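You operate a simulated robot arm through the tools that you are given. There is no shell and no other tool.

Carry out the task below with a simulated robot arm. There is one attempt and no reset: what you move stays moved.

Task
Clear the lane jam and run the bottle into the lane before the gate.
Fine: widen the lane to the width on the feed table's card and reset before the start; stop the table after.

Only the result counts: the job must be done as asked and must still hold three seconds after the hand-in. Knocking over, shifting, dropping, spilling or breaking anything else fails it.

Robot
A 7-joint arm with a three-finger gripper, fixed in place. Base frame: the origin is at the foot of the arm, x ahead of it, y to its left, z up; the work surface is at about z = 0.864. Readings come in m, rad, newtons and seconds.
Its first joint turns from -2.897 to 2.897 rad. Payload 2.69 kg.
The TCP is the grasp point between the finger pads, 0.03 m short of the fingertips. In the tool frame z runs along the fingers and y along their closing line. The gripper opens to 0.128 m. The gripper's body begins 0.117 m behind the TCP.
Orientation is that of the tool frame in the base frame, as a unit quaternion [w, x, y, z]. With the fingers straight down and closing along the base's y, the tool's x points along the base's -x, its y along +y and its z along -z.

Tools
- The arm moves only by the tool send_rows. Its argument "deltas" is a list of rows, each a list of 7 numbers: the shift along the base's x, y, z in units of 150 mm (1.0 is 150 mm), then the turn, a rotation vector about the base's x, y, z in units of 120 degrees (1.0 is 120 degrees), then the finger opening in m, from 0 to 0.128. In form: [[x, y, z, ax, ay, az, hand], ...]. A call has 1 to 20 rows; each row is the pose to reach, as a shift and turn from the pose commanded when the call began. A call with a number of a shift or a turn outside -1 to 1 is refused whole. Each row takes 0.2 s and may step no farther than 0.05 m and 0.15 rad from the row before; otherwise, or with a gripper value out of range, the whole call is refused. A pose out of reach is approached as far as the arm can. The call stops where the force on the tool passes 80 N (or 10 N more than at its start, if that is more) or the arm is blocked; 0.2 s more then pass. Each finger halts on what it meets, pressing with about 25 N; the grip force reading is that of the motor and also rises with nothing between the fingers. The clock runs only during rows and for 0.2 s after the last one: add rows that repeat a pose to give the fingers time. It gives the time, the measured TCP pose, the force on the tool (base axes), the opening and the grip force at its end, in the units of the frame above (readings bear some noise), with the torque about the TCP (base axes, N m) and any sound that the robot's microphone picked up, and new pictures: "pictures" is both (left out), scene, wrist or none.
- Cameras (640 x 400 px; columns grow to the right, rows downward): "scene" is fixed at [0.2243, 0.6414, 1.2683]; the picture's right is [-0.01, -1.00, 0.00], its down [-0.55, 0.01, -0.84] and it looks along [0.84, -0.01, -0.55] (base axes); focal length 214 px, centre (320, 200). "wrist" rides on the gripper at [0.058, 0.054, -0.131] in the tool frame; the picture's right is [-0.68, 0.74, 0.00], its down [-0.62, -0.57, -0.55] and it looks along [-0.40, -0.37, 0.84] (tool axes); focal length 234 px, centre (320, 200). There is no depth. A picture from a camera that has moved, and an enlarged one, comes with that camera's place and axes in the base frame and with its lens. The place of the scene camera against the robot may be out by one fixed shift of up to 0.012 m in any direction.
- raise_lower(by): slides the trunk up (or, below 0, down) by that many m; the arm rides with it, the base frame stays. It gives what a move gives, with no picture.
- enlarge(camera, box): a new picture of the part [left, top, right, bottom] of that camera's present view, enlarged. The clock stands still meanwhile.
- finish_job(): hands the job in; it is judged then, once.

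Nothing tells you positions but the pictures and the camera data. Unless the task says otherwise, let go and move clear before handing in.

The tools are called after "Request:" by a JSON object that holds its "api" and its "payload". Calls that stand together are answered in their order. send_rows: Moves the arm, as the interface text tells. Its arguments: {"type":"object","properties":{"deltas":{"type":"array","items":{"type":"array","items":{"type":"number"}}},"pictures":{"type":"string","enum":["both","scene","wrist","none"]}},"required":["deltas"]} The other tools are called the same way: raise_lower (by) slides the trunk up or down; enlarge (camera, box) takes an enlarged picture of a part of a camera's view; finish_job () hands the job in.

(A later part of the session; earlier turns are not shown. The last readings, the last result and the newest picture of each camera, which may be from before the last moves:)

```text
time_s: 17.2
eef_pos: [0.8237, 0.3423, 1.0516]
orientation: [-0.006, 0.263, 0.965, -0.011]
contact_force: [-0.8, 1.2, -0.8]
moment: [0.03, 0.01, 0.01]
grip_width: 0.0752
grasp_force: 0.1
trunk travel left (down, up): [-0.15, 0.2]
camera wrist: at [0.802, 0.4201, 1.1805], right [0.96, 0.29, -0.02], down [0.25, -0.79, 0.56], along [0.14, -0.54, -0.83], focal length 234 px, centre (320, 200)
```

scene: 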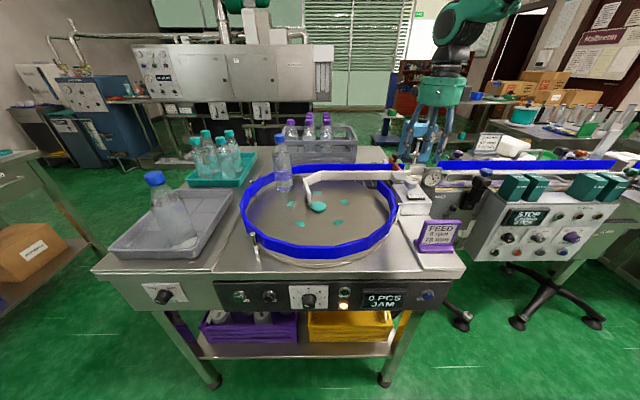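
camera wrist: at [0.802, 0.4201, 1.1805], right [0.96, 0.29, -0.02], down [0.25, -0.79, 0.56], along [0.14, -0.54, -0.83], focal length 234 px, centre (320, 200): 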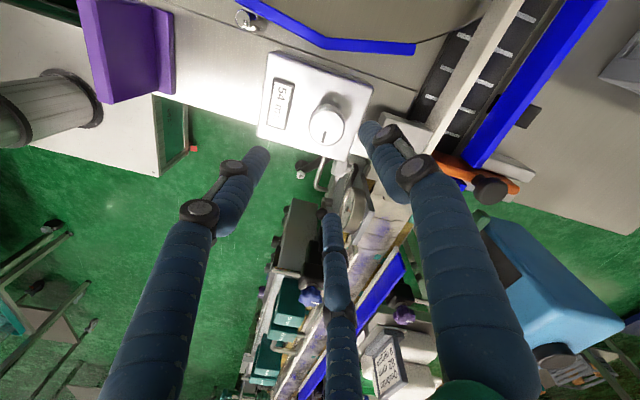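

I'll correct the small tilt, re-centre over the knob, descend and grip again.

Request:
{"api": "send_rows", "payload": {"deltas": [[0.009, 0.071, 0, 0.0086, -0.0083, 0, 0.075], [0.009, 0.071, -0.2, 0.0086, -0.0083, 0, 0.075], [0.009, 0.071, -0.45, 0.0086, -0.0083, 0, 0.075], [0.009, 0.071, -0.637, 0.0086, -0.0083, 0, 0.075], [0.009, 0.071, -0.637, 0.0086, -0.0083, 0, 0.05], [0.009, 0.071, -0.637, 0.0086, -0.0083, 0, 0.03], [0.009, 0.071, -0.637, 0.0086, -0.0083, 0, 0.02], [0.009, 0.071, -0.637, 0.0086, -0.0083, 0, 0.02]]}}

```text
time_s: 19.0
eef_pos: [0.825, 0.3523, 0.9567]
orientation: [-0.001, 0.265, 0.964, 0.001]
contact_force: [-0.5, -5.6, 2.9]
moment: [-0.25, -0.08, -0.03]
grip_width: 0.0366
grasp_force: 45.0
trunk travel left (down, up): [-0.15, 0.2]
camera wrist: at [0.8012, 0.4276, 1.087], right [0.96, 0.29, 0.0], down [0.24, -0.8, 0.55], along [0.16, -0.53, -0.84], focal length 234 px, centre (320, 200)
```

scene: 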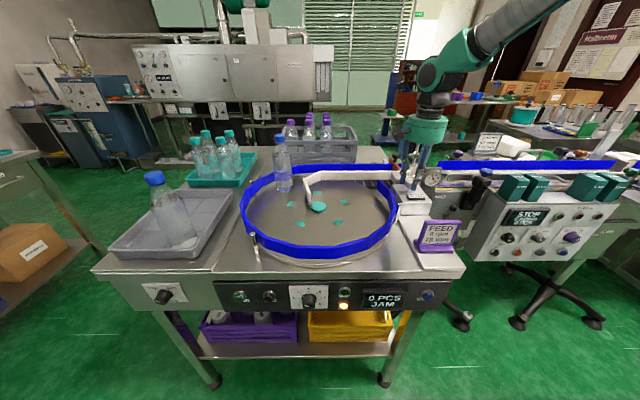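
wrist: 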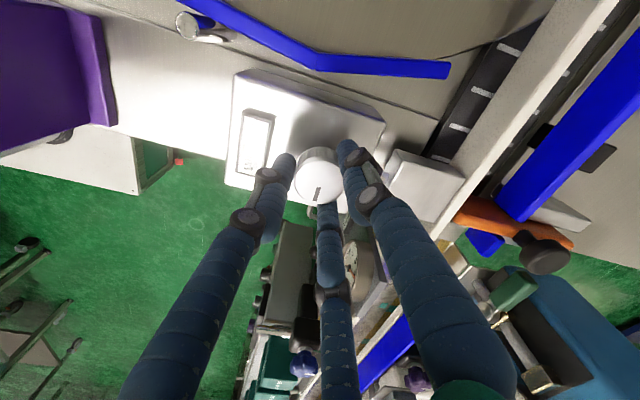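

Now I'll turn another -60° and watch the torque and the mark.

Request:
{"api": "send_rows", "payload": {"deltas": [[0, -0.01, 0, 0, 0, -0.07, 0.02], [0, -0.01, 0, 0, 0, -0.14, 0.02], [0, -0.01, 0, 0, 0, -0.21, 0.02], [0, -0.01, 0, 0, 0, -0.28, 0.02], [0, -0.01, 0, 0, 0, -0.35, 0.02], [0, -0.01, 0, 0, 0, -0.42, 0.02], [0, -0.01, 0, 0, 0, -0.5, 0.02], [0, -0.01, 0, 0, 0, -0.5, 0.02]], "pictures": "none"}}

Request:
{"api": "enlarge", "payload": {"camera": "scene", "box": [380, 160, 460, 220]}}

Request:
{"api": "enlarge", "payload": {"camera": "wrist", "box": [240, 120, 400, 220]}}

```text
refused: row 7 steps farther than a row can; nothing moved
```

```text
6.67 times, centred on (420, 190) of scene
camera zoom: at [0.2243, 0.6414, 1.2683], right [-0.01, -1.0, 0.0], down [-0.55, 0.01, -0.84], along [0.84, -0.01, -0.55], focal length 1430 px, centre (-347, 267)
```

zoom: 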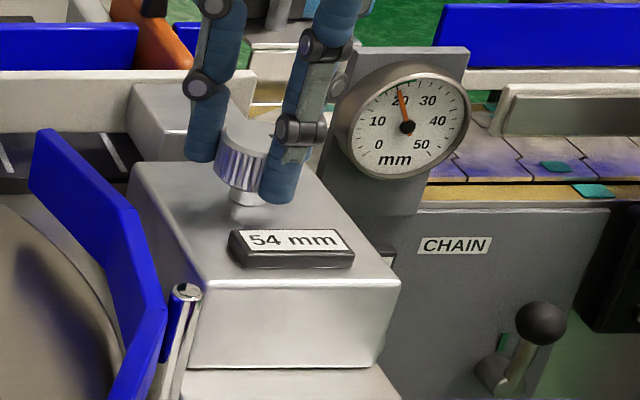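

```text
4.00 times, centred on (320, 170) of wrist
camera zoom: at [0.8012, 0.4276, 1.087], right [0.96, 0.29, 0.0], down [0.24, -0.8, 0.55], along [0.16, -0.53, -0.84], focal length 937 px, centre (320, 320)
```

zoom: 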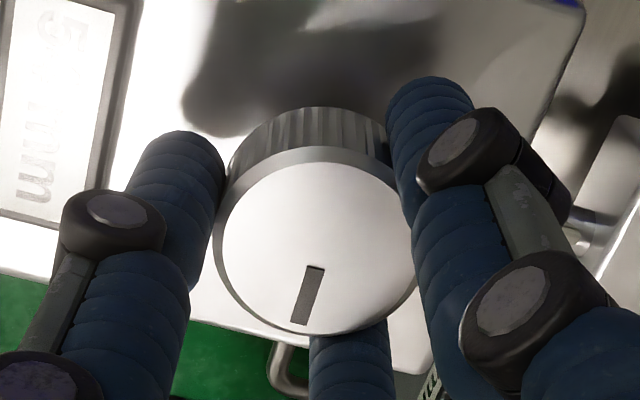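

The last row's turn step was too large. I'll send the same turn again with 0.07 steps.

Request:
{"api": "send_rows", "payload": {"deltas": [[0, -0.01, 0, 0, 0, -0.07, 0.02], [0, -0.01, 0, 0, 0, -0.14, 0.02], [0, -0.01, 0, 0, 0, -0.21, 0.02], [0, -0.01, 0, 0, 0, -0.28, 0.02], [0, -0.01, 0, 0, 0, -0.35, 0.02], [0, -0.01, 0, 0, 0, -0.42, 0.02], [0, -0.01, 0, 0, 0, -0.49, 0.02], [0, -0.01, 0, 0, 0, -0.49, 0.02]], "pictures": "none"}}

Request:
{"api": "enlarge", "payload": {"camera": "scene", "box": [380, 160, 460, 220]}}

Request:
{"api": "enlarge", "payload": {"camera": "wrist", "box": [240, 120, 400, 220]}}

```text
time_s: 20.8
eef_pos: [0.825, 0.3516, 0.9566]
orientation: [0.0, 0.705, 0.71, 0.001]
contact_force: [5.5, 15.0, 11.1]
moment: [0.5, -0.09, -0.03]
grip_width: 0.0369
grasp_force: 45.0
trunk travel left (down, up): [-0.15, 0.2]
```

```text
6.67 times, centred on (420, 190) of scene
camera zoom: at [0.2243, 0.6414, 1.2683], right [-0.01, -1.0, 0.0], down [-0.55, 0.01, -0.84], along [0.84, -0.01, -0.55], focal length 1430 px, centre (-347, 267)
```

zoom: 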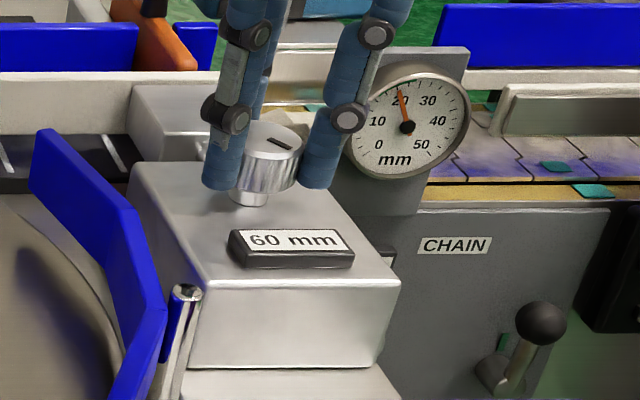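

```text
4.00 times, centred on (320, 170) of wrist
camera zoom: at [0.8772, 0.4105, 1.0871], right [0.74, -0.67, 0.0], down [-0.56, -0.62, 0.55], along [-0.37, -0.41, -0.84], focal length 937 px, centre (320, 320)
```

zoom: 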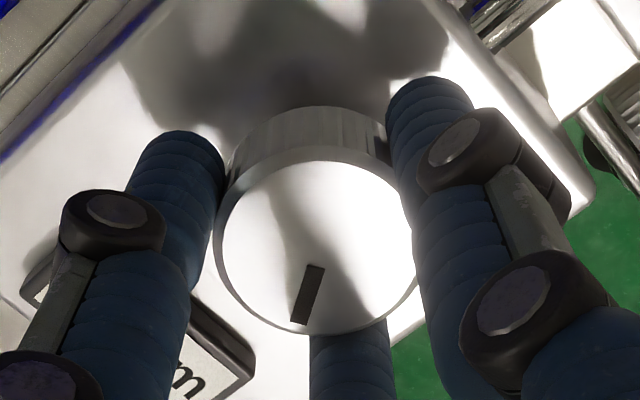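

The label now reads 60 mm, so the knob is a drive with a lot of lost motion, and this direction widens the lane. I'll continue in small turns.

Request:
{"api": "send_rows", "payload": {"deltas": [[0, -0.01, 0, 0, 0, -0.06, 0.02], [0, -0.01, 0, 0, 0, -0.12, 0.02], [0, -0.01, 0, 0, 0, -0.18, 0.02], [0, -0.01, 0, 0, 0, -0.24, 0.02], [0, -0.01, 0, 0, 0, -0.24, 0.02]], "pictures": "none"}}

Request:
{"api": "enlarge", "payload": {"camera": "scene", "box": [380, 160, 460, 220]}}

```text
time_s: 22.0
eef_pos: [0.8251, 0.3525, 0.9559]
orientation: [0.001, 0.858, 0.513, 0.0]
contact_force: [6.4, 39.1, 16.5]
moment: [1.31, -0.22, -0.02]
grip_width: 0.0366
grasp_force: 44.9
trunk travel left (down, up): [-0.15, 0.2]
```

```text
6.67 times, centred on (420, 190) of scene
camera zoom: at [0.2243, 0.6414, 1.2683], right [-0.01, -1.0, 0.0], down [-0.55, 0.01, -0.84], along [0.84, -0.01, -0.55], focal length 1430 px, centre (-347, 267)
```

zoom: 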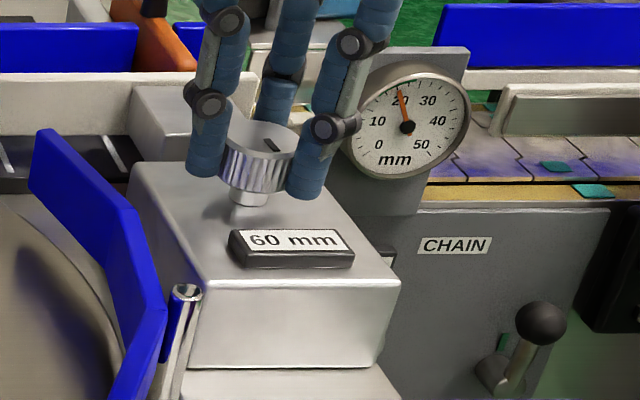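

The force shows I've drifted towards -y, so I'll shift back while turning a bit more.

Request:
{"api": "send_rows", "payload": {"deltas": [[0, 0.02, 0, 0, 0, -0.06, 0.02], [0, 0.02, 0, 0, 0, -0.12, 0.02], [0, 0.02, 0, 0, 0, -0.18, 0.02], [0, 0.02, 0, 0, 0, -0.22, 0.02], [0, 0.02, 0, 0, 0, -0.22, 0.02]], "pictures": "none"}}

Request:
{"api": "enlarge", "payload": {"camera": "scene", "box": [380, 160, 460, 220]}}

Request:
{"api": "enlarge", "payload": {"camera": "wrist", "box": [240, 120, 400, 220]}}

```text
time_s: 23.2
eef_pos: [0.8258, 0.3519, 0.9553]
orientation: [0.0, 0.953, 0.303, 0.001]
contact_force: [13.7, 5.1, 21.3]
moment: [-0.03, -0.46, -0.01]
grip_width: 0.0368
grasp_force: 45.5
trunk travel left (down, up): [-0.15, 0.2]
```

```text
6.67 times, centred on (420, 190) of scene
camera zoom: at [0.2243, 0.6414, 1.2683], right [-0.01, -1.0, 0.0], down [-0.55, 0.01, -0.84], along [0.84, -0.01, -0.55], focal length 1430 px, centre (-347, 267)
```

zoom: 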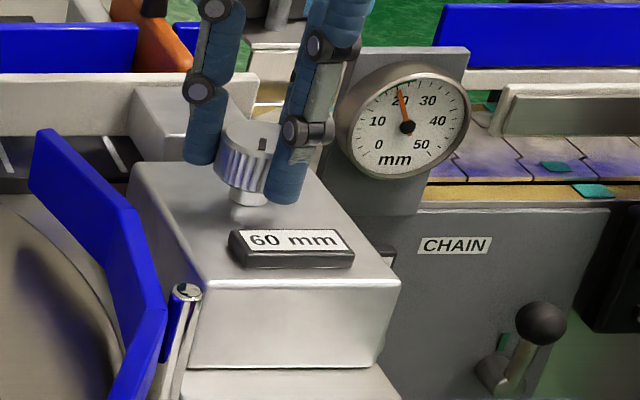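

```text
4.00 times, centred on (320, 170) of wrist
camera zoom: at [0.9028, 0.3417, 1.0869], right [-0.13, -0.99, 0.0], down [-0.83, 0.11, 0.55], along [-0.54, 0.07, -0.84], focal length 937 px, centre (320, 320)
```

zoom: 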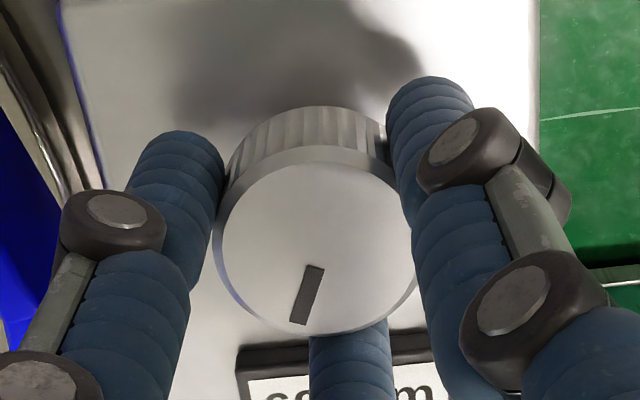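

The knob has turned -188° in total and the label reads 60 mm. I'll release, swing the hand back about 113°, and re-grip.

Request:
{"api": "send_rows", "payload": {"deltas": [[0, 0, 0, 0, 0, 0, 0.06], [0.005, 0, 0.1, 0, 0, 0.03, 0.075], [0.005, 0, 0.2, 0, 0, 0.1, 0.075], [0.005, 0, 0.2, 0, 0, 0.17, 0.075], [0.005, 0, 0.2, 0, 0, 0.24, 0.075], [0.005, 0, 0.2, 0, 0, 0.31, 0.075], [0.005, 0, 0.2, 0, 0, 0.38, 0.075], [0.005, 0, 0.2, 0, 0, 0.45, 0.075], [0.005, 0, 0.2, 0, 0, 0.52, 0.075], [0.005, 0, 0.2, 0, 0, 0.59, 0.075], [0.005, 0, 0.2, 0, 0, 0.66, 0.075], [0.005, 0, 0.2, 0, 0, 0.73, 0.075], [0.005, 0, 0.2, 0, 0, 0.8, 0.075], [0.005, 0, 0.2, 0, 0, 0.87, 0.075], [0.005, 0, 0.2, 0, 0, 0.94, 0.075], [0.005, 0, 0.01, 0, 0, 0.94, 0.075], [0.005, 0, 0.01, 0, 0, 0.94, 0.05], [0.005, 0, 0.01, 0, 0, 0.94, 0.03], [0.005, 0, 0.01, 0, 0, 0.94, 0.02], [0.005, 0, 0.01, 0, 0, 0.94, 0.02]], "pictures": "none"}}

Request:
{"api": "enlarge", "payload": {"camera": "scene", "box": [380, 160, 460, 220]}}

Request:
{"api": "enlarge", "payload": {"camera": "wrist", "box": [240, 100, 480, 250]}}

```text
time_s: 27.4
eef_pos: [0.8259, 0.3519, 0.957]
orientation: [0.0, 0.274, 0.962, 0.0]
contact_force: [-1.3, -6.2, 2.8]
moment: [-0.23, 0.01, -0.03]
grip_width: 0.0376
grasp_force: 13.6
trunk travel left (down, up): [-0.15, 0.2]
```

```text
6.67 times, centred on (420, 190) of scene
camera zoom: at [0.2243, 0.6414, 1.2683], right [-0.01, -1.0, 0.0], down [-0.55, 0.01, -0.84], along [0.84, -0.01, -0.55], focal length 1430 px, centre (-347, 267)
```

zoom: 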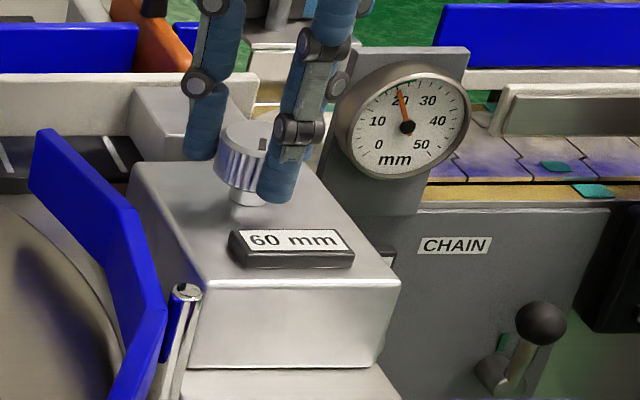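

```text
2.67 times, centred on (360, 175) of wrist
camera zoom: at [0.8031, 0.4285, 1.0876], right [0.96, 0.27, 0.0], down [0.22, -0.81, 0.55], along [0.15, -0.53, -0.84], focal length 624 px, centre (213, 267)
```

zoom: 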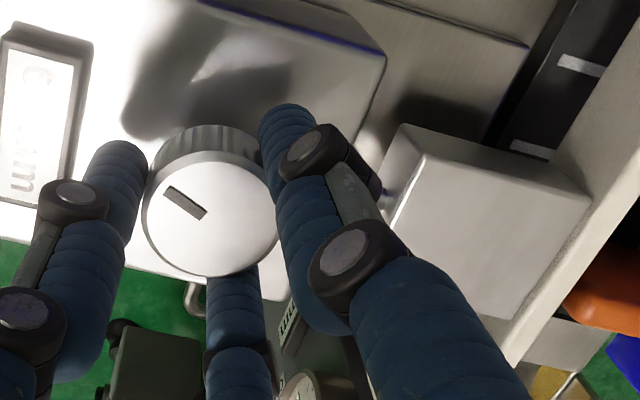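

Request:
{"api": "send_rows", "payload": {"deltas": [[0, 0, 0, 0, 0, 0, 0.02], [0, 0, 0, 0, 0, -0.07, 0.02], [0, 0, 0, 0, 0, -0.14, 0.02], [0, 0, 0, 0, 0, -0.21, 0.02], [0, 0, 0, 0, 0, -0.28, 0.02], [0, 0, 0, 0, 0, -0.35, 0.02], [0, 0, 0, 0, 0, -0.42, 0.02], [0, 0, 0, 0, 0, -0.42, 0.02]], "pictures": "none"}}

Request:
{"api": "enlarge", "payload": {"camera": "scene", "box": [380, 160, 460, 220]}}

Request:
{"api": "enlarge", "payload": {"camera": "wrist", "box": [240, 100, 480, 250]}}

```text
time_s: 29.2
eef_pos: [0.8251, 0.3523, 0.9578]
orientation: [0.0, 0.658, 0.753, 0.0]
contact_force: [-2.1, -9.5, 1.5]
moment: [-0.23, -0.08, -0.02]
grip_width: 0.0371
grasp_force: 45.3
trunk travel left (down, up): [-0.15, 0.2]
```

```text
6.67 times, centred on (420, 190) of scene
camera zoom: at [0.2243, 0.6414, 1.2683], right [-0.01, -1.0, 0.0], down [-0.55, 0.01, -0.84], along [0.84, -0.01, -0.55], focal length 1430 px, centre (-347, 267)
```

zoom: 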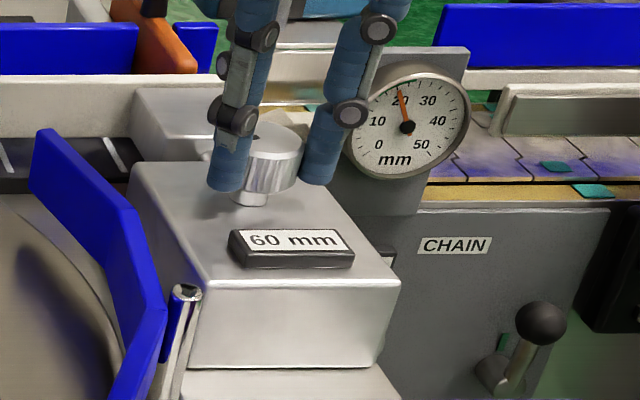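

```text
2.67 times, centred on (360, 175) of wrist
camera zoom: at [0.8699, 0.417, 1.0876], right [0.82, -0.57, 0.0], down [-0.48, -0.69, 0.55], along [-0.31, -0.45, -0.84], focal length 624 px, centre (213, 267)
```

zoom: 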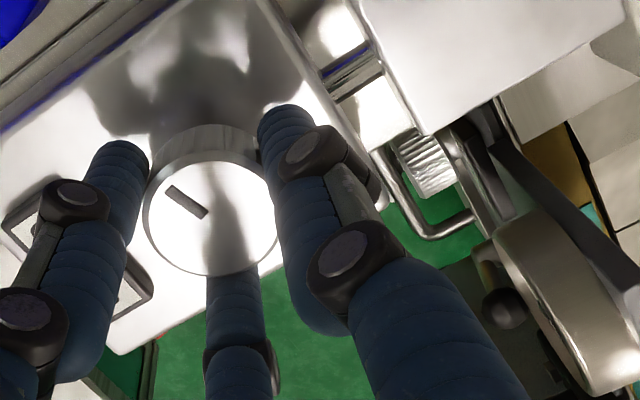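

Request:
{"api": "send_rows", "payload": {"deltas": [[0, 0, 0, 0, 0, -0.07, 0.02], [0, 0, 0, 0, 0, -0.14, 0.02], [0, 0, 0, 0, 0, -0.21, 0.02], [0, 0, 0, 0, 0, -0.28, 0.02], [0, 0, 0, 0, 0, -0.28, 0.02]], "pictures": "none"}}

Request:
{"api": "enlarge", "payload": {"camera": "scene", "box": [380, 160, 460, 220]}}

```text
time_s: 30.4
eef_pos: [0.8258, 0.3523, 0.9572]
orientation: [0.0, 0.848, 0.53, 0.001]
contact_force: [-3.2, -11.9, 1.5]
moment: [-0.33, 0.11, -0.03]
grip_width: 0.0367
grasp_force: 44.9
trunk travel left (down, up): [-0.15, 0.2]
```

```text
6.67 times, centred on (420, 190) of scene
camera zoom: at [0.2243, 0.6414, 1.2683], right [-0.01, -1.0, 0.0], down [-0.55, 0.01, -0.84], along [0.84, -0.01, -0.55], focal length 1430 px, centre (-347, 267)
```

zoom: 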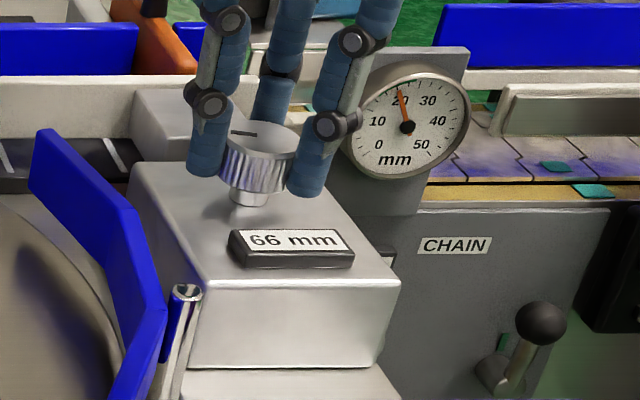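

The label reads 66 mm at about -270° of total turn. I'll take an enlarged reference of the rail end to track its real position, and turn on.

Request:
{"api": "enlarge", "payload": {"camera": "scene", "box": [388, 164, 420, 184]}}

Request:
{"api": "send_rows", "payload": {"deltas": [[0, 0.01, 0, 0, 0, -0.07, 0.02], [0, 0.01, 0, 0, 0, -0.14, 0.02], [0, 0.01, 0, 0, 0, -0.21, 0.02], [0, 0.01, 0, 0, 0, -0.21, 0.02]], "pictures": "none"}}

Request:
{"api": "enlarge", "payload": {"camera": "scene", "box": [388, 164, 420, 184]}}

Request:
{"api": "enlarge", "payload": {"camera": "scene", "box": [380, 160, 460, 220]}}

```text
16.00 times, centred on (404, 174) of scene
camera zoom: at [0.2243, 0.6414, 1.2683], right [-0.01, -1.0, 0.0], down [-0.55, 0.01, -0.84], along [0.84, -0.01, -0.55], focal length 3432 px, centre (-1024, 616)
```

zoom: 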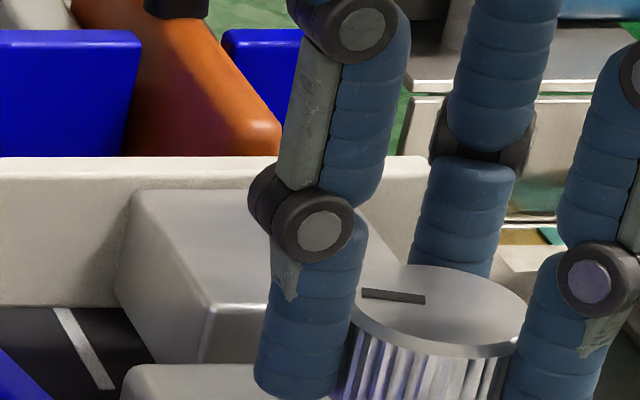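

```text
time_s: 31.4
eef_pos: [0.8252, 0.3529, 0.957]
orientation: [0.0, 0.943, 0.333, 0.0]
contact_force: [-4.4, -32.6, 2.4]
moment: [-1.3, 0.02, 0.01]
grip_width: 0.0369
grasp_force: 44.5
trunk travel left (down, up): [-0.15, 0.2]
```

```text
16.00 times, centred on (404, 174) of scene
camera zoom: at [0.2243, 0.6414, 1.2683], right [-0.01, -1.0, 0.0], down [-0.55, 0.01, -0.84], along [0.84, -0.01, -0.55], focal length 3432 px, centre (-1024, 616)
```

zoom: 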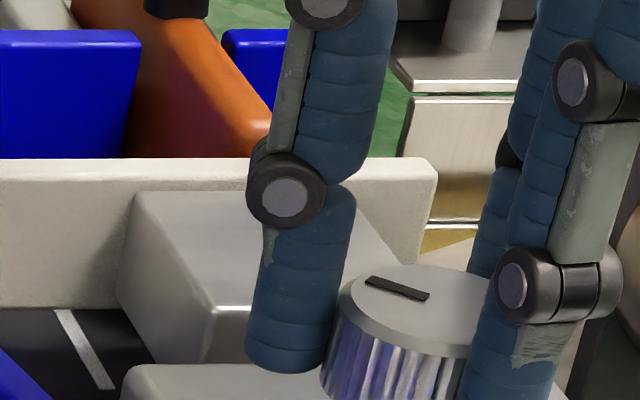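

```text
6.67 times, centred on (420, 190) of scene
camera zoom: at [0.2243, 0.6414, 1.2683], right [-0.01, -1.0, 0.0], down [-0.55, 0.01, -0.84], along [0.84, -0.01, -0.55], focal length 1430 px, centre (-347, 267)
```

zoom: 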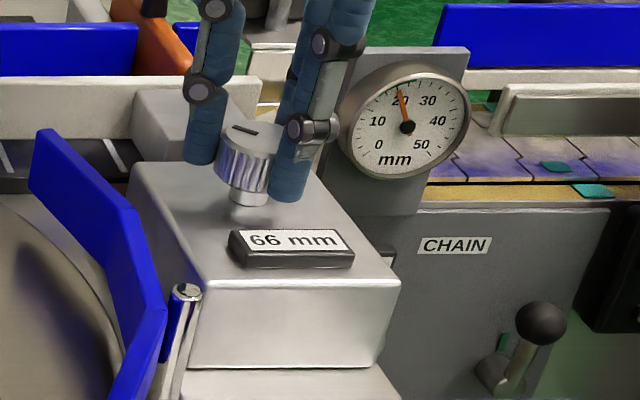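

The rail moves continuously, about 12 mm per turn, and the label rounds to steps of 6. The full 24 mm should therefore be two turns (720°) from the start. I'm at about -297°, so I'll keep cycling through release, swing back, re-grip and turn.

Request:
{"api": "send_rows", "payload": {"deltas": [[0, -0.015, 0, 0, 0, 0, 0.06], [0, -0.015, 0.1, 0, 0, 0.03, 0.075], [0, -0.015, 0.2, 0, 0, 0.1, 0.075], [0, -0.015, 0.2, 0, 0, 0.17, 0.075], [0, -0.015, 0.2, 0, 0, 0.24, 0.075], [0, -0.015, 0.2, 0, 0, 0.31, 0.075], [0, -0.015, 0.2, 0, 0, 0.38, 0.075], [0, -0.015, 0.2, 0, 0, 0.45, 0.075], [0, -0.015, 0.2, 0, 0, 0.52, 0.075], [0, -0.015, 0.2, 0, 0, 0.59, 0.075], [0, -0.015, 0.2, 0, 0, 0.66, 0.075], [0, -0.015, 0.2, 0, 0, 0.73, 0.075], [0, -0.015, 0.2, 0, 0, 0.8, 0.075], [0, -0.015, 0.2, 0, 0, 0.87, 0.075], [0, -0.015, 0.2, 0, 0, 0.94, 0.075], [0, -0.015, 0.0, 0, 0, 0.94, 0.075], [0, -0.015, 0.0, 0, 0, 0.94, 0.04], [0, -0.015, 0.0, 0, 0, 0.94, 0.02], [0, -0.015, 0.0, 0, 0, 0.94, 0.02], [0, -0.015, 0.0, 0, 0, 0.94, 0.02]], "pictures": "none"}}

Request:
{"api": "enlarge", "payload": {"camera": "wrist", "box": [240, 100, 480, 250]}}

```text
time_s: 35.6
eef_pos: [0.8246, 0.3521, 0.9582]
orientation: [0.001, 0.244, 0.97, 0.0]
contact_force: [-9.1, 0.9, 10.3]
moment: [-0.03, 0.47, -0.01]
grip_width: 0.037
grasp_force: 44.8
trunk travel left (down, up): [-0.15, 0.2]
```

```text
2.67 times, centred on (360, 175) of wrist
camera zoom: at [0.7979, 0.4264, 1.0887], right [0.94, 0.33, 0.0], down [0.27, -0.79, 0.55], along [0.18, -0.52, -0.84], focal length 624 px, centre (213, 267)
```

zoom: 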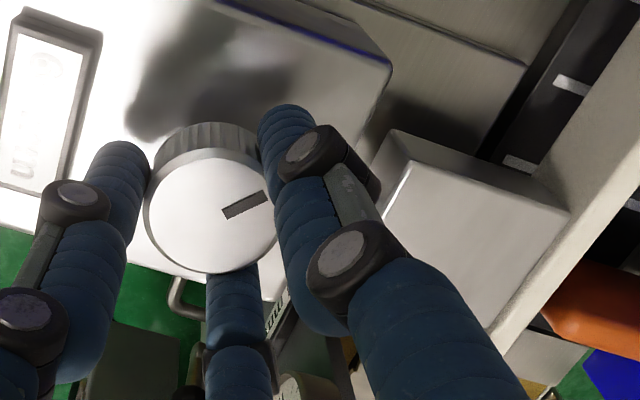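

Request:
{"api": "send_rows", "payload": {"deltas": [[0, 0, 0, 0, 0, -0.07, 0.02], [0, 0, 0, 0, 0, -0.14, 0.02], [0, 0, 0, 0, 0, -0.21, 0.02], [0, 0, 0, 0, 0, -0.28, 0.02], [0, 0, 0, 0, 0, -0.35, 0.02], [0, 0, 0, 0, 0, -0.42, 0.02], [0, 0, 0, 0, 0, -0.49, 0.02], [0, 0, 0, 0, 0, -0.56, 0.02], [0, 0, 0, 0, 0, -0.63, 0.02], [0, 0, 0, 0, 0, -0.7, 0.02], [0, 0, 0, 0, 0, -0.77, 0.02], [0, 0, 0, 0, 0, -0.84, 0.02], [0, 0, 0, 0, 0, -0.91, 0.02], [0, 0, 0, 0, 0, -0.95, 0.02], [0, 0, 0, 0, 0, -0.95, 0.02]], "pictures": "none"}}

Request:
{"api": "enlarge", "payload": {"camera": "scene", "box": [380, 160, 460, 220]}}

Request:
{"api": "enlarge", "payload": {"camera": "scene", "box": [388, 164, 420, 184]}}

Request:
{"api": "enlarge", "payload": {"camera": "wrist", "box": [240, 120, 400, 220]}}

```text
time_s: 38.8
eef_pos: [0.8256, 0.3529, 0.958]
orientation: [0.0, 0.946, 0.324, -0.001]
contact_force: [-2.5, 5.3, 14.0]
moment: [0.24, 0.04, -0.02]
grip_width: 0.037
grasp_force: 44.7
trunk travel left (down, up): [-0.15, 0.2]
```

```text
6.67 times, centred on (420, 190) of scene
camera zoom: at [0.2243, 0.6414, 1.2683], right [-0.01, -1.0, 0.0], down [-0.55, 0.01, -0.84], along [0.84, -0.01, -0.55], focal length 1430 px, centre (-347, 267)
```

zoom: 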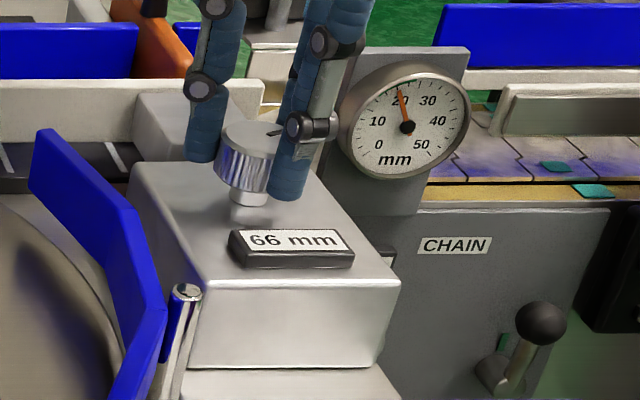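

```text
16.00 times, centred on (404, 174) of scene
camera zoom: at [0.2243, 0.6414, 1.2683], right [-0.01, -1.0, 0.0], down [-0.55, 0.01, -0.84], along [0.84, -0.01, -0.55], focal length 3432 px, centre (-1024, 616)
```

zoom: 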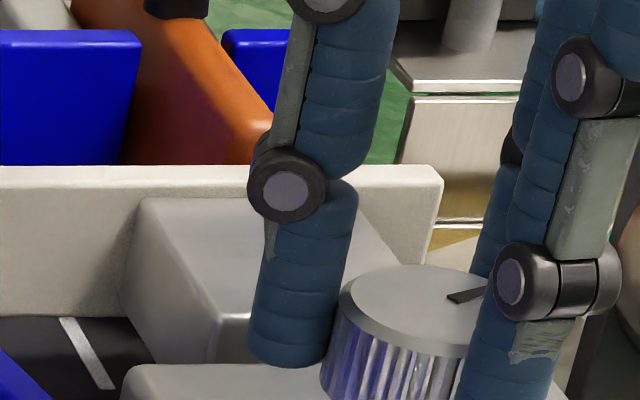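

```text
4.00 times, centred on (320, 170) of wrist
camera zoom: at [0.9034, 0.3449, 1.0886], right [-0.09, -1.0, 0.0], down [-0.83, 0.07, 0.55], along [-0.55, 0.05, -0.84], focal length 937 px, centre (320, 320)
```

zoom: 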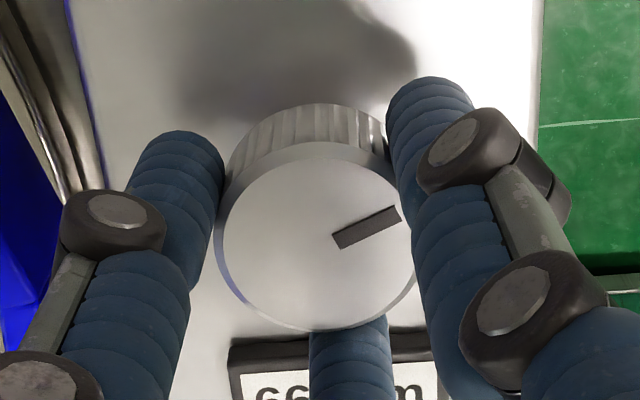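

My measurements agree: 12 mm per turn, now at about -427°, where the rail is at 68.2 mm and the label rounds to 66. About 293° remain, until the mark points to +x again. Next re-grip cycle.

Request:
{"api": "send_rows", "payload": {"deltas": [[0, 0, 0, 0, 0, 0, 0.06], [0, 0, 0.1, 0, 0, 0.03, 0.075], [0, 0, 0.2, 0, 0, 0.1, 0.075], [0, 0, 0.2, 0, 0, 0.17, 0.075], [0, 0, 0.2, 0, 0, 0.24, 0.075], [0, 0, 0.2, 0, 0, 0.31, 0.075], [0, 0, 0.2, 0, 0, 0.38, 0.075], [0, 0, 0.2, 0, 0, 0.45, 0.075], [0, 0, 0.2, 0, 0, 0.52, 0.075], [0, 0, 0.2, 0, 0, 0.59, 0.075], [0, 0, 0.2, 0, 0, 0.66, 0.075], [0, 0, 0.2, 0, 0, 0.73, 0.075], [0, 0, 0.2, 0, 0, 0.8, 0.075], [0, 0, 0.2, 0, 0, 0.87, 0.075], [0, 0, 0.2, 0, 0, 0.94, 0.075], [0, 0, 0.0, 0, 0, 0.94, 0.075], [0, 0, 0.0, 0, 0, 0.94, 0.04], [0, 0, 0.0, 0, 0, 0.94, 0.02], [0, 0, 0.0, 0, 0, 0.94, 0.02], [0, 0, 0.0, 0, 0, 0.94, 0.02]], "pictures": "none"}}

Request:
{"api": "send_rows", "payload": {"deltas": [[0, 0, 0, 0, 0, -0.07, 0.02], [0, 0, 0, 0, 0, -0.14, 0.02], [0, 0, 0, 0, 0, -0.21, 0.02], [0, 0, 0, 0, 0, -0.28, 0.02], [0, 0, 0, 0, 0, -0.35, 0.02], [0, 0, 0, 0, 0, -0.42, 0.02], [0, 0, 0, 0, 0, -0.49, 0.02], [0, 0, 0, 0, 0, -0.56, 0.02], [0, 0, 0, 0, 0, -0.63, 0.02], [0, 0, 0, 0, 0, -0.7, 0.02], [0, 0, 0, 0, 0, -0.77, 0.02], [0, 0, 0, 0, 0, -0.84, 0.02], [0, 0, 0, 0, 0, -0.91, 0.02], [0, 0, 0, 0, 0, -0.95, 0.02], [0, 0, 0, 0, 0, -0.95, 0.02]], "pictures": "none"}}

Request:
{"api": "enlarge", "payload": {"camera": "scene", "box": [380, 160, 460, 220]}}

Request:
{"api": "enlarge", "payload": {"camera": "wrist", "box": [240, 120, 400, 220]}}

```text
time_s: 43.0
eef_pos: [0.8253, 0.3514, 0.957]
orientation: [0.0, 0.253, 0.968, 0.001]
contact_force: [-10.1, 6.6, 9.2]
moment: [0.28, 0.46, 0.03]
grip_width: 0.037
grasp_force: 45.2
trunk travel left (down, up): [-0.15, 0.2]
```

```text
time_s: 46.2
eef_pos: [0.8246, 0.3518, 0.9571]
orientation: [0.001, 0.95, 0.313, 0.0]
contact_force: [-0.8, 2.9, 9.1]
moment: [0.12, 0.0, -0.02]
grip_width: 0.0372
grasp_force: 44.9
trunk travel left (down, up): [-0.15, 0.2]
```

```text
6.67 times, centred on (420, 190) of scene
camera zoom: at [0.2243, 0.6414, 1.2683], right [-0.01, -1.0, 0.0], down [-0.55, 0.01, -0.84], along [0.84, -0.01, -0.55], focal length 1430 px, centre (-347, 267)
```

zoom: 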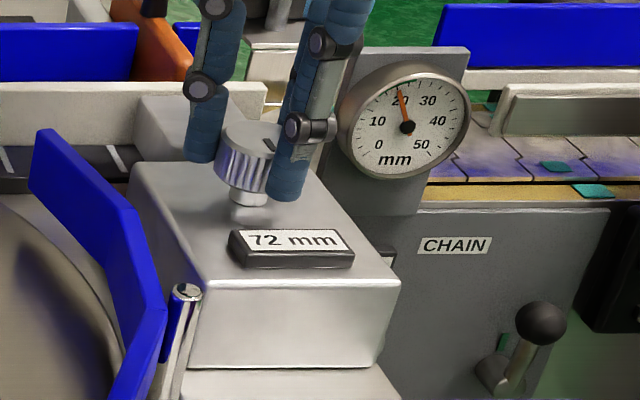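

```text
4.00 times, centred on (320, 170) of wrist
camera zoom: at [0.9033, 0.3432, 1.0882], right [-0.11, -0.99, 0.0], down [-0.83, 0.09, 0.55], along [-0.55, 0.06, -0.84], focal length 937 px, centre (320, 320)
```

zoom: 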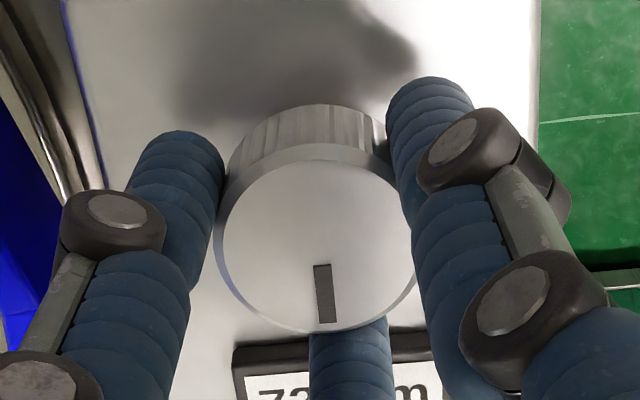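

The mark is at -541° total, which gives 72.0 mm and matches the label. Another 179° gives 78 mm. I'll do it in two more grips.

Request:
{"api": "send_rows", "payload": {"deltas": [[0, 0, 0, 0, 0, 0, 0.06], [0, 0, 0.1, 0, 0, 0.03, 0.075], [0, 0, 0.2, 0, 0, 0.1, 0.075], [0, 0, 0.2, 0, 0, 0.17, 0.075], [0, 0, 0.2, 0, 0, 0.24, 0.075], [0, 0, 0.2, 0, 0, 0.31, 0.075], [0, 0, 0.2, 0, 0, 0.38, 0.075], [0, 0, 0.2, 0, 0, 0.45, 0.075], [0, 0, 0.2, 0, 0, 0.52, 0.075], [0, 0, 0.2, 0, 0, 0.59, 0.075], [0, 0, 0.2, 0, 0, 0.66, 0.075], [0, 0, 0.2, 0, 0, 0.73, 0.075], [0, 0, 0.2, 0, 0, 0.8, 0.075], [0, 0, 0.2, 0, 0, 0.87, 0.075], [0, 0, 0.2, 0, 0, 0.94, 0.075], [0, 0, 0.0, 0, 0, 0.94, 0.075], [0, 0, 0.0, 0, 0, 0.94, 0.04], [0, 0, 0.0, 0, 0, 0.94, 0.02], [0, 0, 0.0, 0, 0, 0.94, 0.02], [0, 0, 0.0, 0, 0, 0.94, 0.02]], "pictures": "none"}}

Request:
{"api": "send_rows", "payload": {"deltas": [[0, 0, 0, 0, 0, -0.07, 0.02], [0, 0, 0, 0, 0, -0.14, 0.02], [0, 0, 0, 0, 0, -0.21, 0.02], [0, 0, 0, 0, 0, -0.28, 0.02], [0, 0, 0, 0, 0, -0.35, 0.02], [0, 0, 0, 0, 0, -0.42, 0.02], [0, 0, 0, 0, 0, -0.49, 0.02], [0, 0, 0, 0, 0, -0.56, 0.02], [0, 0, 0, 0, 0, -0.63, 0.02], [0, 0, 0, 0, 0, -0.7, 0.02], [0, 0, 0, 0, 0, -0.77, 0.02], [0, 0, 0, 0, 0, -0.84, 0.02], [0, 0, 0, 0, 0, -0.84, 0.02]], "pictures": "none"}}

Request:
{"api": "enlarge", "payload": {"camera": "scene", "box": [380, 160, 460, 220]}}

Request:
{"api": "enlarge", "payload": {"camera": "wrist", "box": [240, 120, 400, 220]}}

```text
time_s: 50.4
eef_pos: [0.8252, 0.3518, 0.9576]
orientation: [0.001, 0.265, 0.964, 0.0]
contact_force: [-3.7, -10.2, 11.1]
moment: [-0.45, 0.12, -0.03]
grip_width: 0.0368
grasp_force: 44.7
trunk travel left (down, up): [-0.15, 0.2]
```

```text
time_s: 53.2
eef_pos: [0.8246, 0.3525, 0.9578]
orientation: [0.0, 0.912, 0.411, 0.002]
contact_force: [-1.2, 0.9, 19.1]
moment: [0.06, -0.08, 0.0]
grip_width: 0.0368
grasp_force: 45.1
trunk travel left (down, up): [-0.15, 0.2]
```

```text
6.67 times, centred on (420, 190) of scene
camera zoom: at [0.2243, 0.6414, 1.2683], right [-0.01, -1.0, 0.0], down [-0.55, 0.01, -0.84], along [0.84, -0.01, -0.55], focal length 1430 px, centre (-347, 267)
```

zoom: 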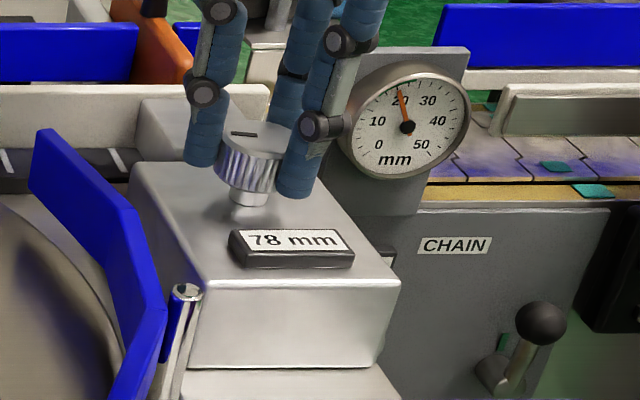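

```text
4.00 times, centred on (320, 170) of wrist
camera zoom: at [0.9031, 0.3598, 1.0891], right [0.1, -0.99, 0.0], down [-0.83, -0.09, 0.55], along [-0.54, -0.06, -0.84], focal length 937 px, centre (320, 320)
```

zoom: 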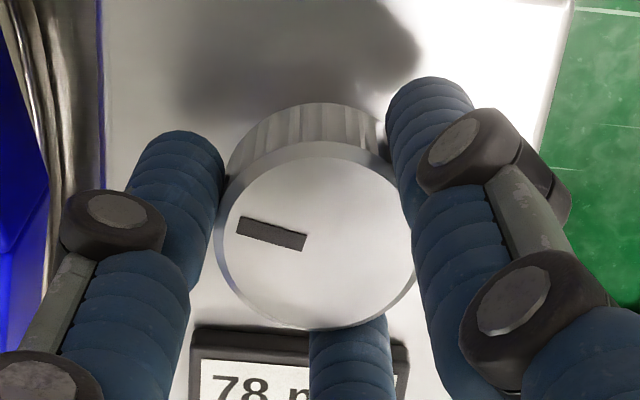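

The label reads 78 but the knob is at -641°, which is really 75.4 mm. Another 78.6° brings it to a true 78, so one last re-grip and turn.

Request:
{"api": "send_rows", "payload": {"deltas": [[0, 0, 0, 0, 0, 0, 0.06], [0, 0, 0.1, 0, 0, 0.03, 0.075], [0, 0, 0.2, 0, 0, 0.1, 0.075], [0, 0, 0.2, 0, 0, 0.17, 0.075], [0, 0, 0.2, 0, 0, 0.24, 0.075], [0, 0, 0.2, 0, 0, 0.31, 0.075], [0, 0, 0.2, 0, 0, 0.38, 0.075], [0, 0, 0.2, 0, 0, 0.45, 0.075], [0, 0, 0.2, 0, 0, 0.52, 0.075], [0, 0, 0.2, 0, 0, 0.59, 0.075], [0, 0, 0.2, 0, 0, 0.66, 0.075], [0, 0, 0.2, 0, 0, 0.7, 0.075], [0, 0, 0.0, 0, 0, 0.7, 0.075], [0, 0, 0.0, 0, 0, 0.7, 0.04], [0, 0, 0.0, 0, 0, 0.7, 0.02], [0, 0, 0.0, 0, 0, 0.7, 0.02], [0, 0, 0.0, 0, 0, 0.7, 0.02]], "pictures": "none"}}

Request:
{"api": "send_rows", "payload": {"deltas": [[0, 0, 0, 0, 0, -0.07, 0.02], [0, 0, 0, 0, 0, -0.14, 0.02], [0, 0, 0, 0, 0, -0.21, 0.02], [0, 0, 0, 0, 0, -0.28, 0.02], [0, 0, 0, 0, 0, -0.35, 0.02], [0, 0, 0, 0, 0, -0.42, 0.02], [0, 0, 0, 0, 0, -0.49, 0.02], [0, 0, 0, 0, 0, -0.56, 0.02], [0, 0, 0, 0, 0, -0.63, 0.02], [0, 0, 0, 0, 0, -0.655, 0.02], [0, 0, 0, 0, 0, -0.655, 0.02]], "pictures": "none"}}

Request:
{"api": "enlarge", "payload": {"camera": "scene", "box": [380, 160, 460, 220]}}

Request:
{"api": "enlarge", "payload": {"camera": "wrist", "box": [240, 120, 400, 220]}}

```text
time_s: 56.8
eef_pos: [0.8255, 0.3515, 0.9577]
orientation: [0.001, 0.402, 0.916, 0.001]
contact_force: [-1.2, -1.1, 9.6]
moment: [-0.14, 0.19, -0.01]
grip_width: 0.037
grasp_force: 45.0
trunk travel left (down, up): [-0.15, 0.2]
```

```text
time_s: 59.2
eef_pos: [0.8249, 0.3514, 0.9574]
orientation: [0.0, 0.891, 0.454, 0.0]
contact_force: [-0.8, -1.3, 17.5]
moment: [-0.09, 0.06, 0.34]
grip_width: 0.0369
grasp_force: 44.7
trunk travel left (down, up): [-0.15, 0.2]
```

```text
6.67 times, centred on (420, 190) of scene
camera zoom: at [0.2243, 0.6414, 1.2683], right [-0.01, -1.0, 0.0], down [-0.55, 0.01, -0.84], along [0.84, -0.01, -0.55], focal length 1430 px, centre (-347, 267)
```

zoom: 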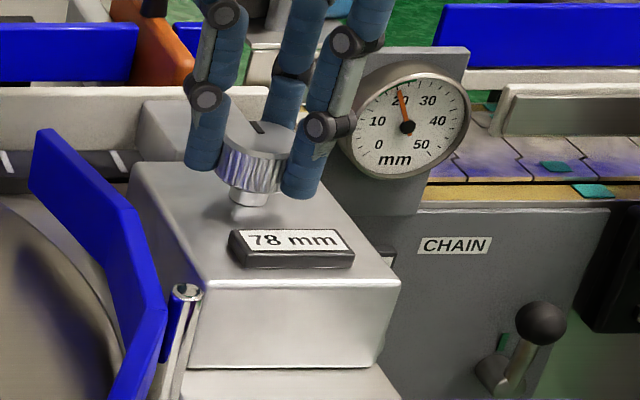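

```text
4.00 times, centred on (320, 170) of wrist
camera zoom: at [0.902, 0.367, 1.0883], right [0.2, -0.98, 0.0], down [-0.82, -0.16, 0.55], along [-0.54, -0.11, -0.84], focal length 937 px, centre (320, 320)
```

zoom: 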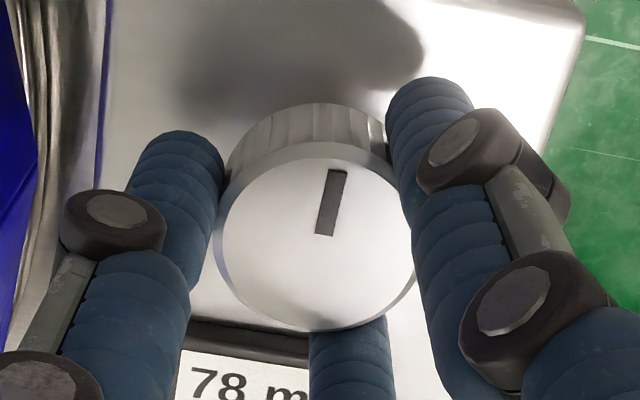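

The mark is back at its starting direction after exactly two turns, the label reads 78 mm, and a stop seems to be reached. I'll release, rise clear and check the lane.

Request:
{"api": "send_rows", "payload": {"deltas": [[0, 0, 0, 0, 0, 0, 0.06], [0, 0, 0.05, 0, 0, 0, 0.075], [0, 0, 0.3, 0, 0, 0, 0.075], [0, 0, 0.6, 0, 0, 0, 0.075], [0, 0, 0.9, 0, 0, 0, 0.075], [-0.2, 0, 1.0, 0, 0, 0.07, 0.075], [-0.4, 0, 1.0, 0, 0, 0.14, 0.06], [-0.6, 0, 1.0, 0, 0, 0.21, 0.04], [-0.8, 0, 1.0, 0, 0, 0.28, 0.02], [-1.0, 0, 1.0, 0, 0, 0.35, 0.0], [-1.0, 0, 1.0, 0, 0, 0.42, 0.0], [-1.0, 0, 1.0, 0, 0, 0.49, 0.0], [-1.0, 0, 1.0, 0, 0, 0.56, 0.0], [-1.0, 0, 1.0, 0, 0, 0.63, 0.0], [-1.0, 0, 1.0, 0, 0, 0.7, 0.0], [-1.0, 0, 1.0, 0, 0, 0.77, 0.0], [-1.0, 0, 1.0, 0, 0, 0.84, 0.0], [-1.0, 0, 1.0, 0, 0, 0.91, 0.0], [-1.0, 0, 1.0, 0, 0, 0.98, 0.0]]}}

Request:
{"api": "enlarge", "payload": {"camera": "scene", "box": [230, 120, 440, 260]}}

Request:
{"api": "enlarge", "payload": {"camera": "scene", "box": [370, 150, 430, 195]}}

```text
time_s: 63.2
eef_pos: [0.6758, 0.3533, 1.107]
orientation: [0.0, 0.073, 0.997, 0.0]
contact_force: [0.8, 0.1, 0.9]
moment: [0.01, -0.02, -0.02]
grip_width: 0.0021
grasp_force: 25.8
trunk travel left (down, up): [-0.15, 0.2]
camera wrist: at [0.6245, 0.4132, 1.2375], right [0.78, 0.63, 0.0], down [0.53, -0.65, 0.55], along [0.35, -0.43, -0.84], focal length 234 px, centre (320, 200)
```

scene: 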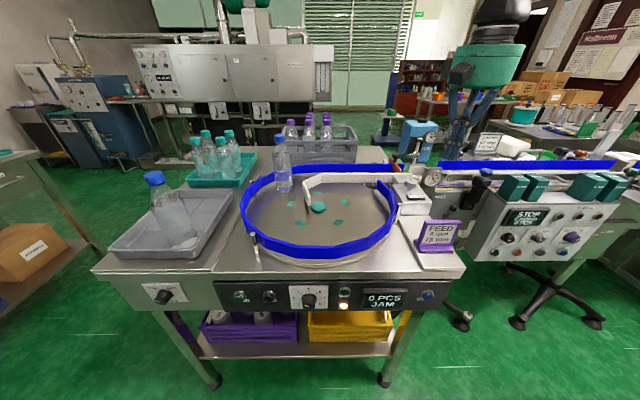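
wrist: 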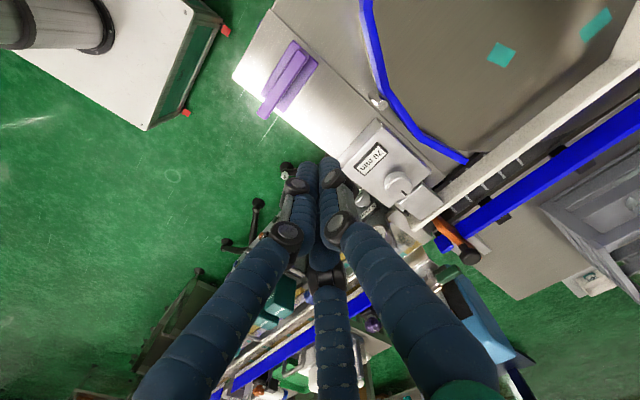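

```text
2.86 times, centred on (335, 190) of scene
camera zoom: at [0.2243, 0.6414, 1.2683], right [-0.01, -1.0, 0.0], down [-0.55, 0.01, -0.84], along [0.84, -0.01, -0.55], focal length 613 px, centre (277, 229)
```

zoom: 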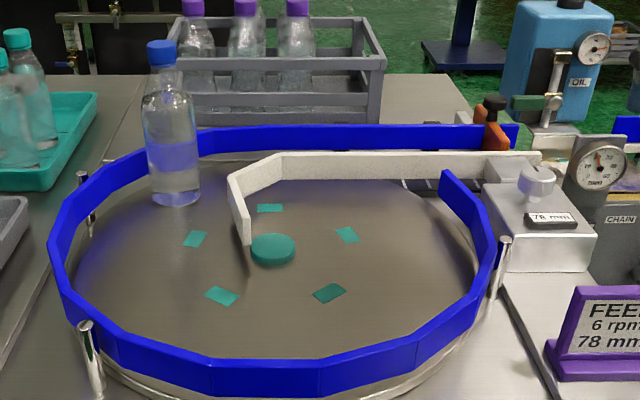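

```text
8.89 times, centred on (400, 172) of scene
camera zoom: at [0.2243, 0.6414, 1.2683], right [-0.01, -1.0, 0.0], down [-0.55, 0.01, -0.84], along [0.84, -0.01, -0.55], focal length 1906 px, centre (-391, 444)
```

zoom: 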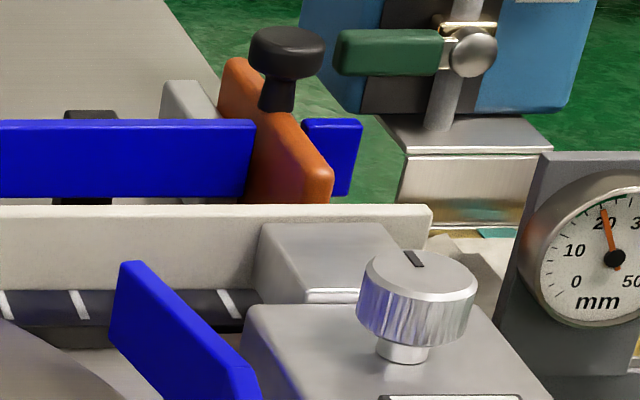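

The rail is now at 78 mm, and the bottle still stands on the disc. Next I'll bring the hand in front of the control panel, tilted 45° forward and down, to look at the buttons.

Request:
{"api": "send_rows", "payload": {"deltas": [[-0.25, 0.05, 0, 0, 0, 0.035, 0.0], [-0.5, 0.1, 0, 0, 0, 0.07, 0.0], [-0.75, 0.15, 0, 0, 0, 0.07, 0.0], [-1.0, 0.2, 0, 0, 0, 0.07, 0.0]], "pictures": "none"}}

Request:
{"api": "send_rows", "payload": {"deltas": [[-0.2, 0.1, 0, 0, -0.07, 0, 0.0], [-0.4, 0.2, 0, 0, -0.14, 0, 0.0], [-0.6, 0.3, -0.1, 0, -0.21, 0, 0.0], [-0.8, 0.4, -0.2, 0, -0.28, 0, 0.0], [-1.0, 0.5, -0.4, 0, -0.35, 0, 0.0], [-1.0, 0.6, -0.6, 0, -0.375, 0, 0.0], [-1.0, 0.6, -0.6, 0, -0.375, 0, 0.0]]}}

```text
time_s: 64.2
eef_pos: [0.5256, 0.3803, 1.1056]
orientation: [0.0, 0.001, 1.0, 0.001]
contact_force: [0.1, 0.1, 0.1]
moment: [0.0, 0.04, -0.02]
grip_width: 0.0025
grasp_force: 24.8
trunk travel left (down, up): [-0.15, 0.2]
```

```text
time_s: 65.8
eef_pos: [0.3767, 0.4722, 1.0159]
orientation: [0.383, 0.0, 0.924, 0.0]
contact_force: [-0.4, 0.0, -0.3]
moment: [-0.04, 0.0, 0.01]
grip_width: 0.002
grasp_force: 25.0
trunk travel left (down, up): [-0.15, 0.2]
camera wrist: at [0.2407, 0.5254, 1.0679], right [0.48, 0.74, 0.48], down [0.05, -0.57, 0.82], along [0.88, -0.37, -0.3], focal length 234 px, centre (320, 200)
```

scene: 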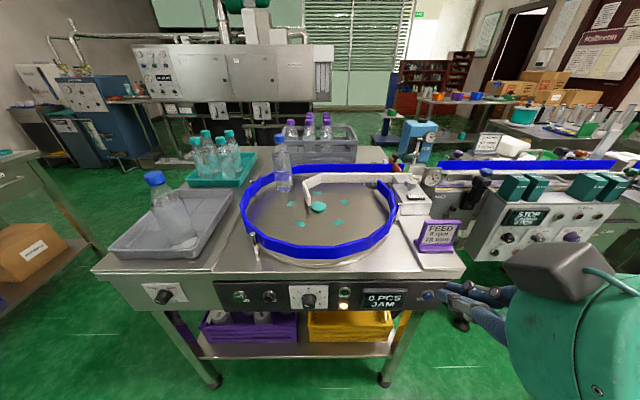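
wrist: 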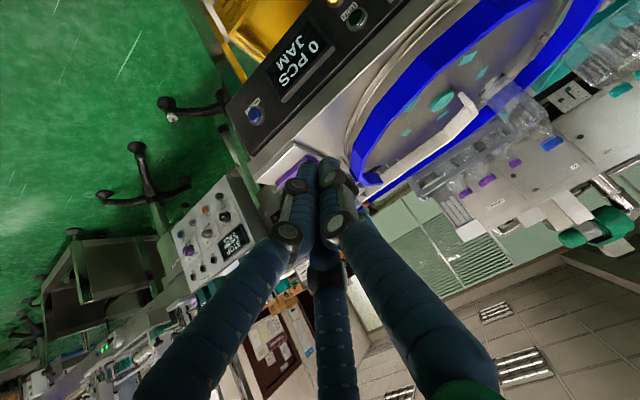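

Request:
{"api": "enlarge", "payload": {"camera": "wrist", "box": [200, 50, 360, 150]}}

Request:
{"api": "enlarge", "payload": {"camera": "scene", "box": [400, 280, 480, 330]}}

```text
4.00 times, centred on (280, 100) of wrist
camera zoom: at [0.2407, 0.5254, 1.0679], right [0.48, 0.74, 0.48], down [0.05, -0.57, 0.82], along [0.88, -0.37, -0.3], focal length 937 px, centre (480, 600)
```

zoom: 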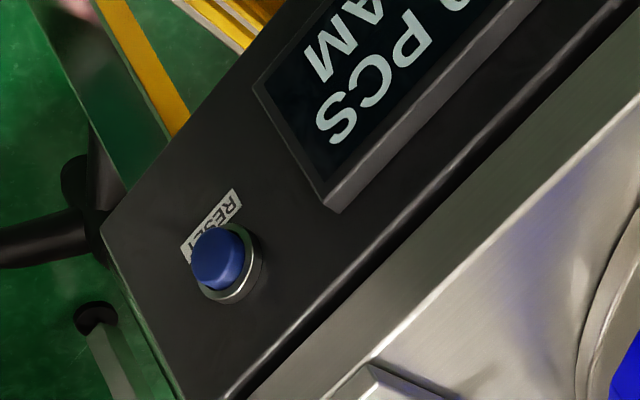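

```text
8.00 times, centred on (440, 305) of scene
camera zoom: at [0.2243, 0.6414, 1.2683], right [-0.01, -1.0, 0.0], down [-0.55, 0.01, -0.84], along [0.84, -0.01, -0.55], focal length 1716 px, centre (-640, -640)
```

zoom: 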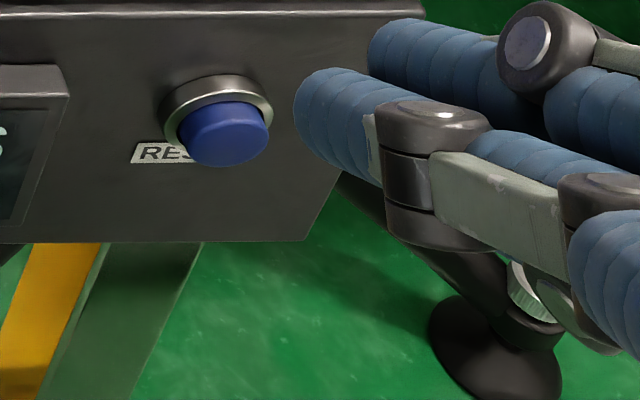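

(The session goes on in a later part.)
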